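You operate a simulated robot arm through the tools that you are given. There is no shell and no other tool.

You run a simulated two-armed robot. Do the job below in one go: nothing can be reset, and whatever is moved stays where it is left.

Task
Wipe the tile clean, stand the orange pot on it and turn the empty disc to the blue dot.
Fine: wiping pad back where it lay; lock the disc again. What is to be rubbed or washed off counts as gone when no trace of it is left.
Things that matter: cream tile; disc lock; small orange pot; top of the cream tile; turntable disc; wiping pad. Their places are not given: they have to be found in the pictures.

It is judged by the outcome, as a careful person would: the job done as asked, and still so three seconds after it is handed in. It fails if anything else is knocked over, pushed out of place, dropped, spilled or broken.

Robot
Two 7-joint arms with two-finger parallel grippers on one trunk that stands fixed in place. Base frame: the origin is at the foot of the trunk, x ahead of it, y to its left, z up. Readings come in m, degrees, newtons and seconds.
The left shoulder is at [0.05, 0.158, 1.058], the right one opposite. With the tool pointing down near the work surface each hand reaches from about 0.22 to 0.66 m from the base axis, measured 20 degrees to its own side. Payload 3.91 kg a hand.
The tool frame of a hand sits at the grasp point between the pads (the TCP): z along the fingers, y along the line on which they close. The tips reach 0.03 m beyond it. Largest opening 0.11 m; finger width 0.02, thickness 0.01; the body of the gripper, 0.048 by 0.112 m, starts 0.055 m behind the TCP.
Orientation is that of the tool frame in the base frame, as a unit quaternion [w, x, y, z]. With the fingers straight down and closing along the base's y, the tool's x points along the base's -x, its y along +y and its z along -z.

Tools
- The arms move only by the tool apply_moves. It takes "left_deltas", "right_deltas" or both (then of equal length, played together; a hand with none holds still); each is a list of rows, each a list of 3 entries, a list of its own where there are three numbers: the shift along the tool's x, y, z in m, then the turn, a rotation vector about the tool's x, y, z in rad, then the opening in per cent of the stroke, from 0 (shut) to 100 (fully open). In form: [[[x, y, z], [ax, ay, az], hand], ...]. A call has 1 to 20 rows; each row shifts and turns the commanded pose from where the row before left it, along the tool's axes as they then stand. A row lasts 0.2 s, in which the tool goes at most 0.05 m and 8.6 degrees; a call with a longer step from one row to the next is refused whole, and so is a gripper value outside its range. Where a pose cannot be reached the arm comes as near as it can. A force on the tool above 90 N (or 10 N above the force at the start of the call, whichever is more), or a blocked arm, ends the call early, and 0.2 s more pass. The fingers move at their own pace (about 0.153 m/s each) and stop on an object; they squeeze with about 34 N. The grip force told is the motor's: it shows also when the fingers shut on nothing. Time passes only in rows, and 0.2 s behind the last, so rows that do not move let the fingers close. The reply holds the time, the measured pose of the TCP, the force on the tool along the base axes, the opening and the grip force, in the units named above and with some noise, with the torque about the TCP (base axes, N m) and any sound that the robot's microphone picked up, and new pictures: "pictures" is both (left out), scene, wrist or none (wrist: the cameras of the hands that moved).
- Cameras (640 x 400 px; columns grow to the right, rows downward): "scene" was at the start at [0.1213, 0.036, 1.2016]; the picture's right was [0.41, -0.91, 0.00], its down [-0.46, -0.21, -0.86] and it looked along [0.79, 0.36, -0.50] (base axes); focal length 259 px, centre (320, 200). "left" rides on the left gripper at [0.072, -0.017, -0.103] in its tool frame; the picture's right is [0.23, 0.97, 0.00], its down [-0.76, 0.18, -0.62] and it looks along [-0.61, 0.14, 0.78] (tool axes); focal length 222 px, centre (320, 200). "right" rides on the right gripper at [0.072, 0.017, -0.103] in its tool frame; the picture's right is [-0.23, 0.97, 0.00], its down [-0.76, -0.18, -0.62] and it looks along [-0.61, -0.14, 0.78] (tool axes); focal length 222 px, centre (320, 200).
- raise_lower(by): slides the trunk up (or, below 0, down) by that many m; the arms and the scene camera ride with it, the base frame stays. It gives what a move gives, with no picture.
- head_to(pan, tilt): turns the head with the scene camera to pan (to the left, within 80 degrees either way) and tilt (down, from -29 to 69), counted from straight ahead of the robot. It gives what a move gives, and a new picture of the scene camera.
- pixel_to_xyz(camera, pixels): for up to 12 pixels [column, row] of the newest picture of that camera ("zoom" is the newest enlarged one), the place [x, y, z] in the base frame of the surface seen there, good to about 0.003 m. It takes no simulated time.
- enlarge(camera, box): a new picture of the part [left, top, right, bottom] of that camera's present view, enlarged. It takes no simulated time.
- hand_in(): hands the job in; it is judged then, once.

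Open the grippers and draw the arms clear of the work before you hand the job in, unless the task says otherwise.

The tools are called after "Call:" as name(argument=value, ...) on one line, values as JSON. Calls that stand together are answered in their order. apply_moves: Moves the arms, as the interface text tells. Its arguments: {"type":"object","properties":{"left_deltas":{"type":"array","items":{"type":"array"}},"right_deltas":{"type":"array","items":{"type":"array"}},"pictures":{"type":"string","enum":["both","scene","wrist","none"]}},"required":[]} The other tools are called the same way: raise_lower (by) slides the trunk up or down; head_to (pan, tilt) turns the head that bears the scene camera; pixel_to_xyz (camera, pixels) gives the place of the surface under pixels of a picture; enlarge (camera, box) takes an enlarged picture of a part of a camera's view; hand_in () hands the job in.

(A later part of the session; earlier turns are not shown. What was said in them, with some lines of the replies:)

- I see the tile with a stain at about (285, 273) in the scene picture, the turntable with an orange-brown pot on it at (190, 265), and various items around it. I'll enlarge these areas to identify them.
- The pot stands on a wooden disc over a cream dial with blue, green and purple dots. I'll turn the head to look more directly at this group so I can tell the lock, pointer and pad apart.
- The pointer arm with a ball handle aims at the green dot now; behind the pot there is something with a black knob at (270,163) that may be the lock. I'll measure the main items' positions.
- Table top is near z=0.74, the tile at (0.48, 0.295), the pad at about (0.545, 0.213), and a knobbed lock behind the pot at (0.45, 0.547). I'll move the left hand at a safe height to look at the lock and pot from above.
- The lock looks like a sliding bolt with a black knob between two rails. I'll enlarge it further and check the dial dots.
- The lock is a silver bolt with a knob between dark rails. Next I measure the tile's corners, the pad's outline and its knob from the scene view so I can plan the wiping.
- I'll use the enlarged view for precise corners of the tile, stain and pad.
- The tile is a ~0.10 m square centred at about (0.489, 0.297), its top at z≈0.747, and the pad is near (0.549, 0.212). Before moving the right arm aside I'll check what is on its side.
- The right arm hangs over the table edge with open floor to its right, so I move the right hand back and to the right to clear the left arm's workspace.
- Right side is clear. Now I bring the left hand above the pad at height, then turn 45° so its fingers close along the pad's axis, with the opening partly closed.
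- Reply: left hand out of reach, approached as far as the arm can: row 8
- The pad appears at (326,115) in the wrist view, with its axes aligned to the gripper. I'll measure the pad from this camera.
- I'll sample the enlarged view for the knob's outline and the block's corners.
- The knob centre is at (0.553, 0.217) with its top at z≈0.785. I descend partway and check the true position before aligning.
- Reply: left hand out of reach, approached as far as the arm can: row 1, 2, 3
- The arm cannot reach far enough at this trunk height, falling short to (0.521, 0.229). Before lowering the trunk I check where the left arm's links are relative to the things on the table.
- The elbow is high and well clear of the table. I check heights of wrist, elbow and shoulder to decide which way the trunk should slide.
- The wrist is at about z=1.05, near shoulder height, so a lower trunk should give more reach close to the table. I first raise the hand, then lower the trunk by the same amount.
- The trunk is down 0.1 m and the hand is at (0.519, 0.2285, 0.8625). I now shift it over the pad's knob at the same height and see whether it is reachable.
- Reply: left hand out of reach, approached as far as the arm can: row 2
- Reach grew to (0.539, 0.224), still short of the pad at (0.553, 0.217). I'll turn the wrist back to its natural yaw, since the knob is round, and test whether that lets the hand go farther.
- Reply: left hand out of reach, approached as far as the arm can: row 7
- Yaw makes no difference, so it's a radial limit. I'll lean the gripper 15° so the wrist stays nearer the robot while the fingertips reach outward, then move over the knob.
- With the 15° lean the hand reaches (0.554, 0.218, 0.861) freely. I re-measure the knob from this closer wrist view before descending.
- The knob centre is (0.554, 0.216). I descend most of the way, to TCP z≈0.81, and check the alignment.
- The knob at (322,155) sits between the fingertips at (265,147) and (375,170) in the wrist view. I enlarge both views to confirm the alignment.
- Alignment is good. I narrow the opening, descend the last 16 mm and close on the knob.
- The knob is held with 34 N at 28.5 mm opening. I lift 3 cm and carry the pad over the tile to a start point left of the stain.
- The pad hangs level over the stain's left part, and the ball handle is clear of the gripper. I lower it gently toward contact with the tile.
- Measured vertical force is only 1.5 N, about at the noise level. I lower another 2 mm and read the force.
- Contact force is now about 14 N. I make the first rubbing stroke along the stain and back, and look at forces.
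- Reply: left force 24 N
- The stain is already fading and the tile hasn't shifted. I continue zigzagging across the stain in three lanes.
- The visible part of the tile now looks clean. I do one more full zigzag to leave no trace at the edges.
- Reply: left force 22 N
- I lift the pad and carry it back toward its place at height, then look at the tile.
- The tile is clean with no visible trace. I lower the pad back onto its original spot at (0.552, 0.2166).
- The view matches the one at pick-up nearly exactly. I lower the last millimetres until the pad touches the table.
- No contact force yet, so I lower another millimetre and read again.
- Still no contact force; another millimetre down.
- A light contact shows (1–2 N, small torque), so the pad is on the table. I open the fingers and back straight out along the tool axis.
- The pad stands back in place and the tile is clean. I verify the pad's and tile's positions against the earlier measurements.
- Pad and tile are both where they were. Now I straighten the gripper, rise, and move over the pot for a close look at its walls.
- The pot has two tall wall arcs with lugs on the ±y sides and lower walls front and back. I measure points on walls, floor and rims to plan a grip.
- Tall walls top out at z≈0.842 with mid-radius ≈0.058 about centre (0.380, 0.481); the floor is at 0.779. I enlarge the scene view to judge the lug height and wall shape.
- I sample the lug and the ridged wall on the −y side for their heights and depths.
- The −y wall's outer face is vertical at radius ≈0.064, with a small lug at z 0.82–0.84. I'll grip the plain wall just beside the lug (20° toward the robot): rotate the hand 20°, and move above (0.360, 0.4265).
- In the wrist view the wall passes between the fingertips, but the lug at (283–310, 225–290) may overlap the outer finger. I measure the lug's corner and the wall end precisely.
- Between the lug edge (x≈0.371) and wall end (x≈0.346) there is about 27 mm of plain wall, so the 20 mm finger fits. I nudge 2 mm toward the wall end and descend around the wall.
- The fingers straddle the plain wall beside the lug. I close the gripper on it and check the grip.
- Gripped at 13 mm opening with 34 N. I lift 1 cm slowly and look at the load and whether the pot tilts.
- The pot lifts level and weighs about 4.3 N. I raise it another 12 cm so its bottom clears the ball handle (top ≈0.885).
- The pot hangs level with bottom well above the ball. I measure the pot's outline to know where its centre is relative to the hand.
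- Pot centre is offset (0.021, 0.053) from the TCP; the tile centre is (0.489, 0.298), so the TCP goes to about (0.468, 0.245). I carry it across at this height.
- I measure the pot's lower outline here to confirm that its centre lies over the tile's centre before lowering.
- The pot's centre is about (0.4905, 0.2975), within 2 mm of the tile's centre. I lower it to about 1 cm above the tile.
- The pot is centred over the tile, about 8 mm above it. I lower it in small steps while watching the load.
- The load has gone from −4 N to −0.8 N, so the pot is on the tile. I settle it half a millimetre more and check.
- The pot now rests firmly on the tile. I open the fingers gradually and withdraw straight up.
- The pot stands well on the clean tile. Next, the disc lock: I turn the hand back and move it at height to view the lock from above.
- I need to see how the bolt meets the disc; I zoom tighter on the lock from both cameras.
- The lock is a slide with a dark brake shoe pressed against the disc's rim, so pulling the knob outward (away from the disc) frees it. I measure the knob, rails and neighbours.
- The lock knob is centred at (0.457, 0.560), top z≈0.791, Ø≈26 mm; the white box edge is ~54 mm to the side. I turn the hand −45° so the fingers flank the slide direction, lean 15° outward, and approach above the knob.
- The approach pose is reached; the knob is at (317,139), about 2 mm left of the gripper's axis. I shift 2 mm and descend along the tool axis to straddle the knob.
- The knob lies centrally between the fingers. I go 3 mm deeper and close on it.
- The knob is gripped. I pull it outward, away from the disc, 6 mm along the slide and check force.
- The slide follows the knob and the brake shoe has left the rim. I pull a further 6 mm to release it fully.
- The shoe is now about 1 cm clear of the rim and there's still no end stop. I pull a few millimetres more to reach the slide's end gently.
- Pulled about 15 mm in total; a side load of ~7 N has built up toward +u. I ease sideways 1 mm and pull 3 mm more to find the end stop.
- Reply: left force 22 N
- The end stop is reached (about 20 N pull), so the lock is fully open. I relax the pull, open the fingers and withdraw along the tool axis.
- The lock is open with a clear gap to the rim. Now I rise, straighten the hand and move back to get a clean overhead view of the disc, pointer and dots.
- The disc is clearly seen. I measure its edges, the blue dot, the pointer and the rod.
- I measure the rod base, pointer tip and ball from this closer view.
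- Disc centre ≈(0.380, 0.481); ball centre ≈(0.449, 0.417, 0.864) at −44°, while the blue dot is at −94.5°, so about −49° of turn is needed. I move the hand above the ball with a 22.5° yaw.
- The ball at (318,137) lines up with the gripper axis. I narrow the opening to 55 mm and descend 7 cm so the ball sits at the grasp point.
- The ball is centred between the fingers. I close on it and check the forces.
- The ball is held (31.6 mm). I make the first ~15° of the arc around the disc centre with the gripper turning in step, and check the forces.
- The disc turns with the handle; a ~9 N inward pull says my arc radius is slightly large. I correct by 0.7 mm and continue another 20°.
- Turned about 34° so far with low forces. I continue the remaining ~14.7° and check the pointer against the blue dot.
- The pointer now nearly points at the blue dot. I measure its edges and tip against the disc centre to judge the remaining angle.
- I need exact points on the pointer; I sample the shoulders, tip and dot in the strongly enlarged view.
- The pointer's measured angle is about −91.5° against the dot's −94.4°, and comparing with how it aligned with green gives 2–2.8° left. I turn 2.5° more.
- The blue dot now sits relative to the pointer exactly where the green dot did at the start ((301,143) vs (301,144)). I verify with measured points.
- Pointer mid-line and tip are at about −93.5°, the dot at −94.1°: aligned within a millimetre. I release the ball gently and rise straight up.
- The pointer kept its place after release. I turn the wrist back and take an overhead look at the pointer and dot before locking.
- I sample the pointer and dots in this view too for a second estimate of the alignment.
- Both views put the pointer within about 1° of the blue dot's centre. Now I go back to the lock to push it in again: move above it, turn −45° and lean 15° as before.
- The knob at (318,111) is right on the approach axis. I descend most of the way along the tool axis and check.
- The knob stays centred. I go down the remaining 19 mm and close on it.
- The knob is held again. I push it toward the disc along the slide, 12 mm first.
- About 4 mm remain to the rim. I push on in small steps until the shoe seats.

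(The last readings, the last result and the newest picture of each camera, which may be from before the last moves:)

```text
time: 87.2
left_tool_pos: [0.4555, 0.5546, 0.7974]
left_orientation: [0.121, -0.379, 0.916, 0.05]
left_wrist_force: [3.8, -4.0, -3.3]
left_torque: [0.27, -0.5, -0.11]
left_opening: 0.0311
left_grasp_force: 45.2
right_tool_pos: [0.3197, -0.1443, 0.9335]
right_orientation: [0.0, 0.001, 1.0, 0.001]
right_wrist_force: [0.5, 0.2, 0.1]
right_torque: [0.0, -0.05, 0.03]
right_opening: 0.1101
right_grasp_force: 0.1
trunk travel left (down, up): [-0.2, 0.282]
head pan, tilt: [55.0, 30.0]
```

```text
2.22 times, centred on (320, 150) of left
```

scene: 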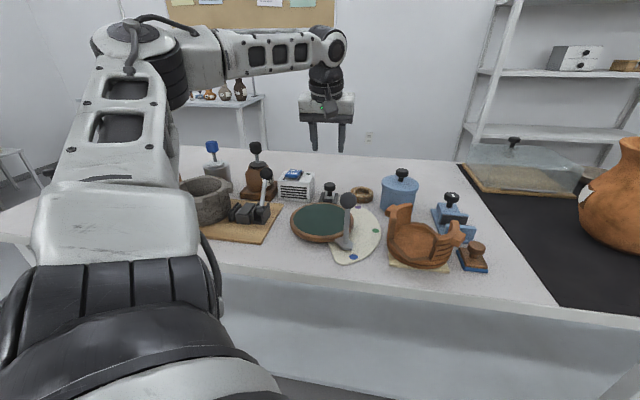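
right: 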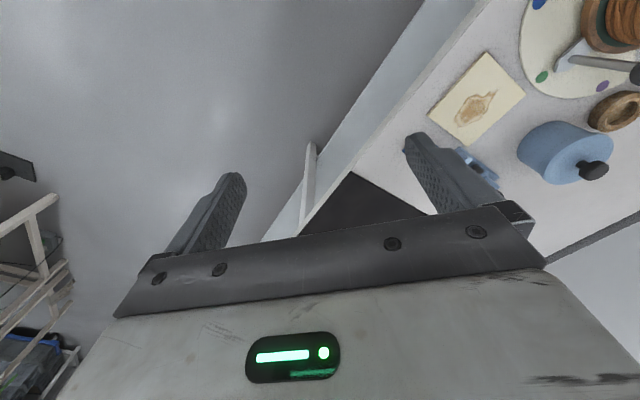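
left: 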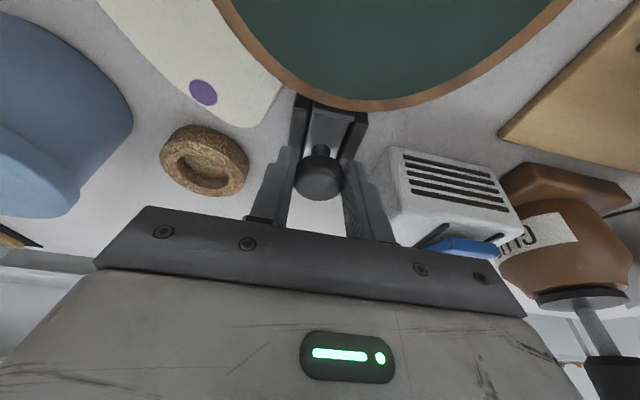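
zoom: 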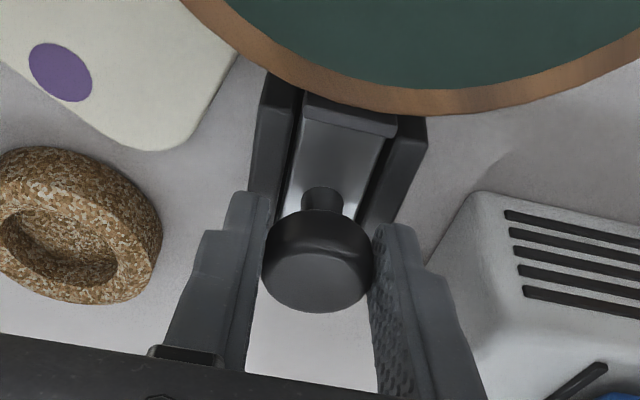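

Nearly seated compared with the first locked view. I push another millimetre and a half, watching for the contact force.

Call:
apply_moves(left_deltas=[[[0.00145, -0.0002, -0.0004], [0, 0, 0], 0], [[0, 0, 0], [0, 0, 0], 0]], pictures="wrist")

Call:
enlarge(camera="left", box=[220, 60, 420, 240])

```text
time: 87.8
left_tool_pos: [0.4543, 0.5533, 0.799]
left_orientation: [0.12, -0.38, 0.916, 0.05]
left_wrist_force: [7.1, -6.8, -2.0]
left_torque: [-0.19, -0.06, -0.18]
left_opening: 0.0312
left_grasp_force: 45.1
right_tool_pos: [0.3201, -0.1445, 0.9328]
right_orientation: [0.0, 0.0, 1.0, 0.0]
right_wrist_force: [-0.2, 0.2, -0.5]
right_torque: [0.01, 0.02, -0.02]
right_opening: 0.1104
right_grasp_force: 0.1
trunk travel left (down, up): [-0.2, 0.282]
head pan, tilt: [55.0, 30.0]
```

left: 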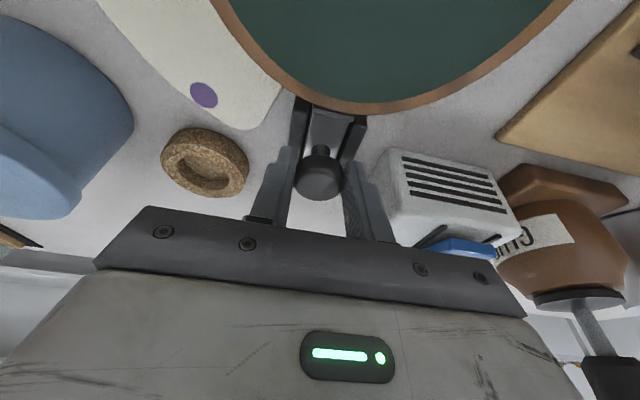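

```text
2.22 times, centred on (320, 150) of left
```

zoom: 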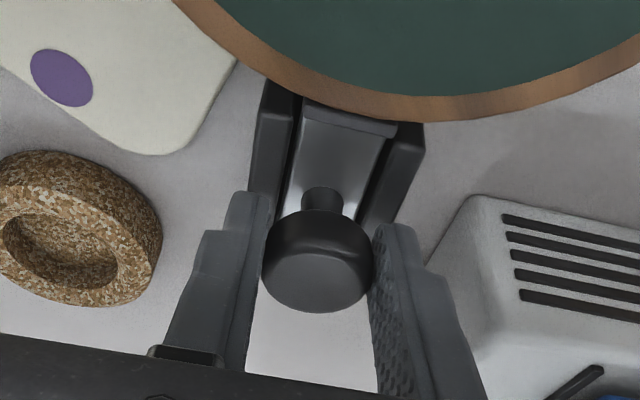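

It now matches the initial locked view almost exactly, but there's no contact force yet along the slide, only ~10 N sideways. I ease sideways and push another millimetre.

Call:
apply_moves(left_deltas=[[[0.001, -0.0008, -0.0003], [0, 0, 0], 0], [[0, 0, 0], [0, 0, 0], 0]], pictures="none")

```text
time: 88.4
left_tool_pos: [0.4541, 0.5539, 0.797]
left_orientation: [0.122, -0.38, 0.915, 0.05]
left_wrist_force: [11.3, 1.8, -0.1]
left_torque: [-0.52, 0.33, 0.01]
left_opening: 0.0312
left_grasp_force: 45.5
right_tool_pos: [0.3203, -0.1444, 0.9321]
right_orientation: [-0.001, 0.0, 1.0, -0.001]
right_wrist_force: [0.6, 0.9, 0.8]
right_torque: [-0.02, -0.02, -0.02]
right_opening: 0.11
right_grasp_force: 0.0
trunk travel left (down, up): [-0.2, 0.282]
head pan, tilt: [55.0, 30.0]
```

Now about 9 N resists along the slide: the shoe is seating. One more 0.8 mm to press it home.

Call:
apply_moves(left_deltas=[[[0.0009, -0.0004, -0.0002], [0, 0, 0], 0], [[0, 0, 0], [0, 0, 0], 0]], pictures="wrist")

Call:
enlarge(camera="left", box=[220, 60, 420, 240])

```text
time: 89.0
left_tool_pos: [0.4543, 0.5529, 0.7983]
left_orientation: [0.123, -0.38, 0.916, 0.051]
left_wrist_force: [13.5, 12.4, 3.0]
left_torque: [-0.03, 0.08, 0.11]
left_opening: 0.0314
left_grasp_force: 45.3
right_tool_pos: [0.3195, -0.1435, 0.9321]
right_orientation: [-0.001, 0.0, 1.0, -0.001]
right_wrist_force: [0.5, -0.4, -0.2]
right_torque: [0.06, 0.0, 0.0]
right_opening: 0.1099
right_grasp_force: 0.0
trunk travel left (down, up): [-0.2, 0.282]
head pan, tilt: [55.0, 30.0]
```

left: 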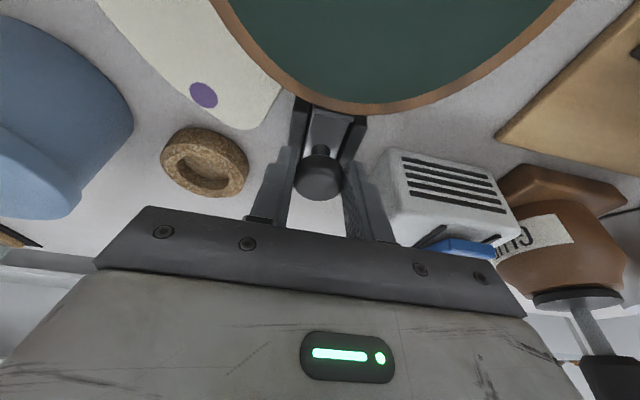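

```text
2.22 times, centred on (320, 150) of left
```

zoom: 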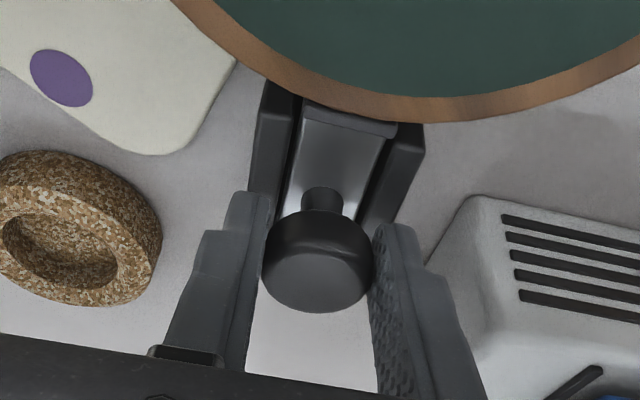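

The shoe is firmly home (about 18 N). I relax the push by a millimetre, open, and withdraw along the tool axis.

Call:
apply_moves(left_deltas=[[[-0.0008, 0, 0.0002], [0, 0, 0], 0], [[0, 0, 0], [0, 0, 0], 33], [[0, 0, 0], [0, 0, 0], 42], [[0, 0, 0], [0, 0, 0], 42], [[0, 0, -0.02], [0, 0, 0], 42], [[0, 0, -0.03], [0, 0, 0], 42], [[0, 0, -0.04], [0, 0, 0], 42], [[0, 0, -0.03], [0, 0, 0], 42]], pictures="both")

Call:
enlarge(camera="left", box=[230, 20, 400, 150])

Call:
enlarge(camera="scene", box=[280, 160, 500, 290])

```text
time: 90.8
left_tool_pos: [0.4334, 0.5298, 0.9135]
left_orientation: [0.122, -0.38, 0.915, 0.05]
left_wrist_force: [-0.3, 0.5, -0.4]
left_torque: [0.0, -0.01, 0.0]
left_opening: 0.0461
left_grasp_force: 0.1
right_tool_pos: [0.3197, -0.1446, 0.9333]
right_orientation: [0.0, 0.0, 1.0, 0.0]
right_wrist_force: [-0.6, 0.1, -1.1]
right_torque: [-0.05, 0.01, -0.02]
right_opening: 0.1102
right_grasp_force: 0.1
trunk travel left (down, up): [-0.2, 0.282]
head pan, tilt: [55.0, 30.0]
```

scene: 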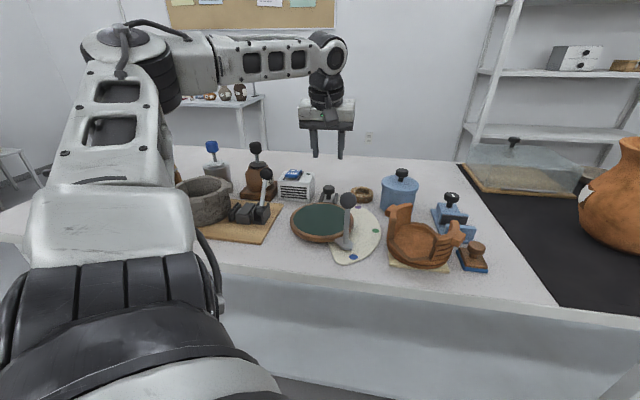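
left: 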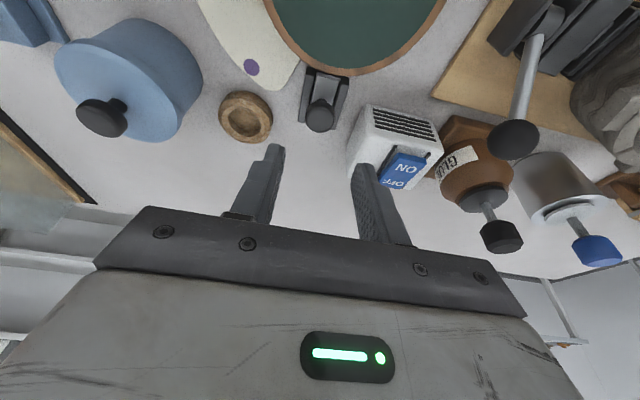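

```text
3.08 times, centred on (315, 85) of left
```

zoom: 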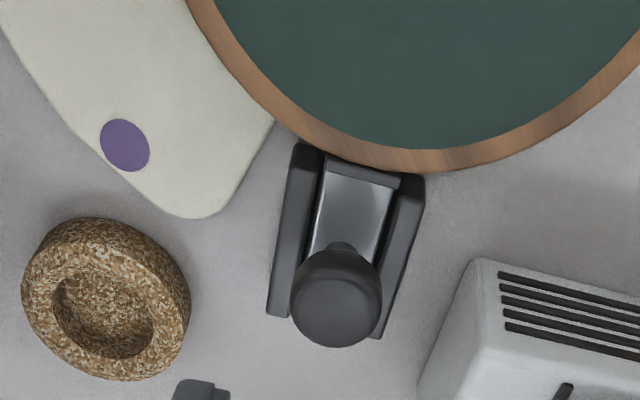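

```text
2.91 times, centred on (390, 225) of scene
```

zoom: 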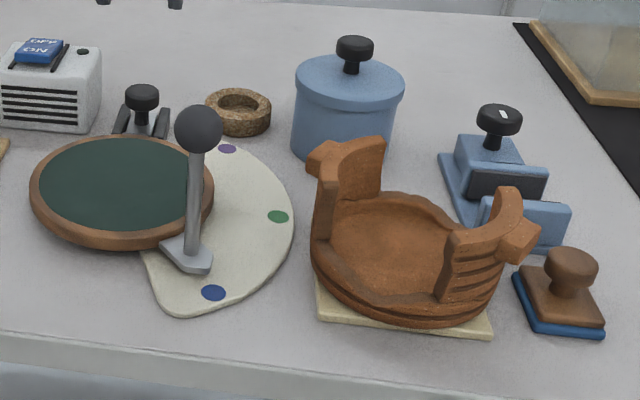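

The shoe sits against the rim again, as at the start. I withdraw, straighten the hand and take a last overhead check of pointer, lock, pot and pad.

Call:
apply_moves(left_deltas=[[[0, 0, -0.02], [0, 0, 0], 60], [[0, 0, -0.01], [0, 0.1309, 0], 60], [[0, 0, -0.01], [0, 0.1309, 0], 60], [[0, 0, 0], [0, 0, 0.1309], 60], [[0, 0, 0], [0, 0, 0.1309], 60], [[0, 0, 0], [0, 0, 0.1309], 60], [[0, 0, 0], [0, 0, 0.1309], 60], [[0, 0, 0], [0, 0, 0.1309], 60], [[0, 0, 0], [0, 0, 0.1309], 60], [[0.0255, -0.025, -0.005], [0, 0, 0], 80], [[0.0255, -0.025, -0.005], [0, 0, 0], 100], [[0.0255, -0.025, -0.005], [0, 0, 0], 100], [[0.0255, -0.025, -0.005], [0, 0, 0], 100], [[0, 0, 0], [0, 0, 0], 100]], pictures="both")

Call:
enlarge(camera="left", box=[240, 80, 420, 230])

```text
time: 93.8
left_tool_pos: [0.3237, 0.4227, 0.9708]
left_orientation: [0.0, -0.001, 1.0, 0.0]
left_wrist_force: [0.1, -0.1, 0.2]
left_torque: [-0.03, 0.0, 0.0]
left_opening: 0.1101
left_grasp_force: 0.0
right_tool_pos: [0.3203, -0.1436, 0.9336]
right_orientation: [0.0, 0.0, 1.0, 0.0]
right_wrist_force: [0.1, -0.1, 0.6]
right_torque: [0.0, 0.0, -0.01]
right_opening: 0.1099
right_grasp_force: 0.1
trunk travel left (down, up): [-0.2, 0.282]
head pan, tilt: [55.0, 30.0]
```

scene: 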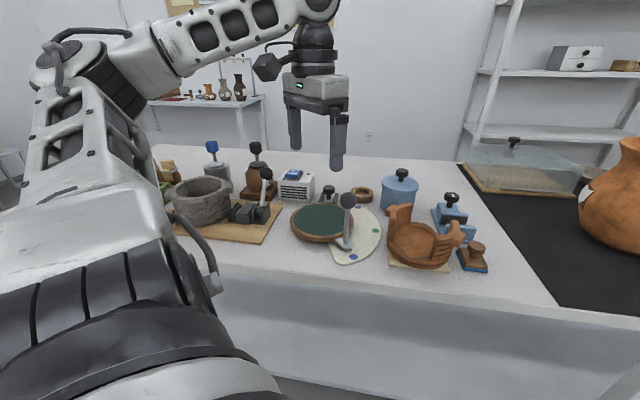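
left: 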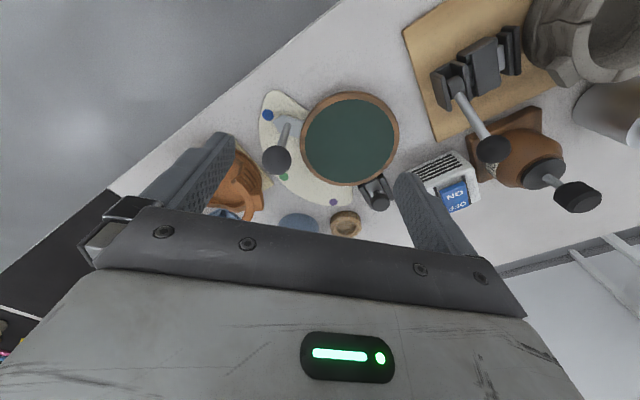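

```text
2.67 times, centred on (330, 155) of left
```

zoom: 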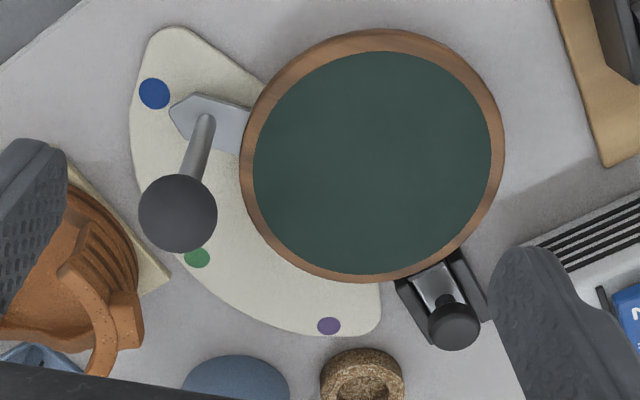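

Everything looks right: with parallax accounted for the pointer is within ~0.5° of the dot. I verify the lock knob's and pot's final positions, then raise the trunk to draw the arms clear.

Call:
pixel_to_xyz(camera="zoom", pixels=[[453, 325], [428, 270], [172, 108], [205, 98], [154, 94]])

Call:
raise_lower(by=0.1)

```text
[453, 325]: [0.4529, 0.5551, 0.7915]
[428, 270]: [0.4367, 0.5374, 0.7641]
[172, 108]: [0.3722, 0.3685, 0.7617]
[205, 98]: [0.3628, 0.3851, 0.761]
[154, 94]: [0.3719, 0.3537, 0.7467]
```

```text
time: 95.1
left_tool_pos: [0.3251, 0.4231, 1.0725]
left_orientation: [0.001, -0.001, 1.0, 0.0]
left_wrist_force: [-0.5, -0.3, 0.3]
left_torque: [0.0, 0.0, -0.01]
left_opening: 0.1099
left_grasp_force: 0.1
right_tool_pos: [0.3201, -0.1451, 1.0327]
right_orientation: [0.0, 0.001, 1.0, 0.0]
right_wrist_force: [0.8, -0.5, -0.3]
right_torque: [0.0, 0.05, 0.0]
right_opening: 0.1101
right_grasp_force: 0.1
trunk travel left (down, up): [-0.3, 0.182]
head pan, tilt: [55.0, 30.0]
```

The lock knob is back at its starting place and shoe at the rim. I draw the left hand back a bit further and take a final look at the whole work area.

Call:
apply_moves(left_deltas=[[[0.02, -0.02, 0], [0, 0, 0], 100], [[0.02, -0.02, 0], [0, 0, 0], 100], [[0, 0, 0], [0, 0, 0], 100]], pictures="none")

Call:
head_to(pan=42, tilt=42)

Call:
enlarge(camera="scene", box=[220, 120, 430, 250])

```text
time: 95.9
left_tool_pos: [0.2832, 0.3828, 1.0717]
left_orientation: [0.0, -0.001, 1.0, 0.0]
left_wrist_force: [0.5, 0.5, -0.4]
left_torque: [0.01, -0.01, 0.0]
left_opening: 0.1101
left_grasp_force: 0.1
right_tool_pos: [0.3193, -0.1433, 1.0326]
right_orientation: [-0.001, 0.0, 1.0, 0.0]
right_wrist_force: [0.7, -0.4, -0.4]
right_torque: [-0.01, 0.01, 0.02]
right_opening: 0.11
right_grasp_force: 0.0
trunk travel left (down, up): [-0.3, 0.182]
head pan, tilt: [55.0, 30.0]
```

```text
time: 96.7
left_tool_pos: [0.2842, 0.3832, 1.073]
left_orientation: [0.001, 0.0, 1.0, 0.0]
left_wrist_force: [-0.3, -0.3, 0.1]
left_torque: [0.01, 0.02, -0.02]
left_opening: 0.1099
left_grasp_force: 0.1
right_tool_pos: [0.3198, -0.1433, 1.0312]
right_orientation: [0.001, 0.0, 1.0, -0.001]
right_wrist_force: [-0.8, 0.5, -0.7]
right_torque: [-0.03, 0.02, -0.01]
right_opening: 0.1099
right_grasp_force: 0.0
trunk travel left (down, up): [-0.3, 0.182]
head pan, tilt: [42.0, 42.0]
```

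scene: 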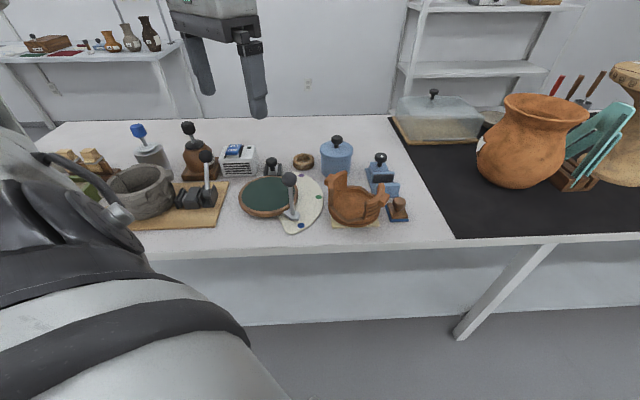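

```text
3.05 times, centred on (325, 185) of scene
```

zoom: 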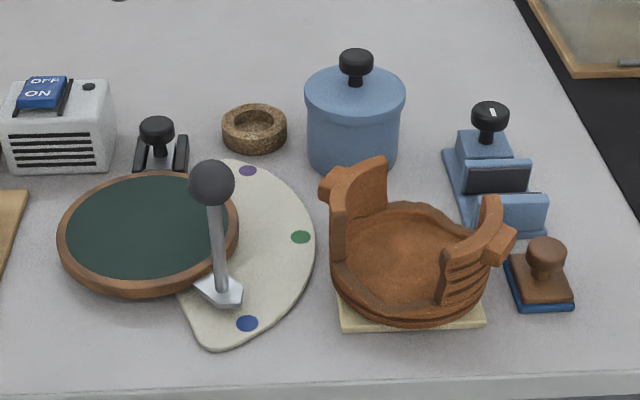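

The tile is wiped with the pot standing on it, and the pad is back where it lay. The empty disc's pointer is at the blue dot and the lock is pushed home. Both grippers are open and clear of the work, so I hand in.

Call:
hand_in()

```text
The job is handed in.
```

The job is done and handed in; I haven't been told the verdict.

- **Tile:** I rubbed the stain off with the wiping pad. Close-up pictures showed no trace left.
- **Wiping pad:** It is back on its spot, within about 2 mm of where it first lay.
- **Pot:** The small orange pot stands level, roughly centred on the tile. Its base is slightly wider than the tile, so it overhangs a little at the sides.
- **Disc:** With the pot off, I freed the lock and turned the disc from the green dot to the blue one. The pointer is within about 1° of the blue dot's centre.
- **Lock:** I pushed the brake shoe back against the disc's rim until it stopped firmly, as it was at the start.

I saw nothing else knocked over or moved. Both grippers are open and the arms are drawn clear of the table.
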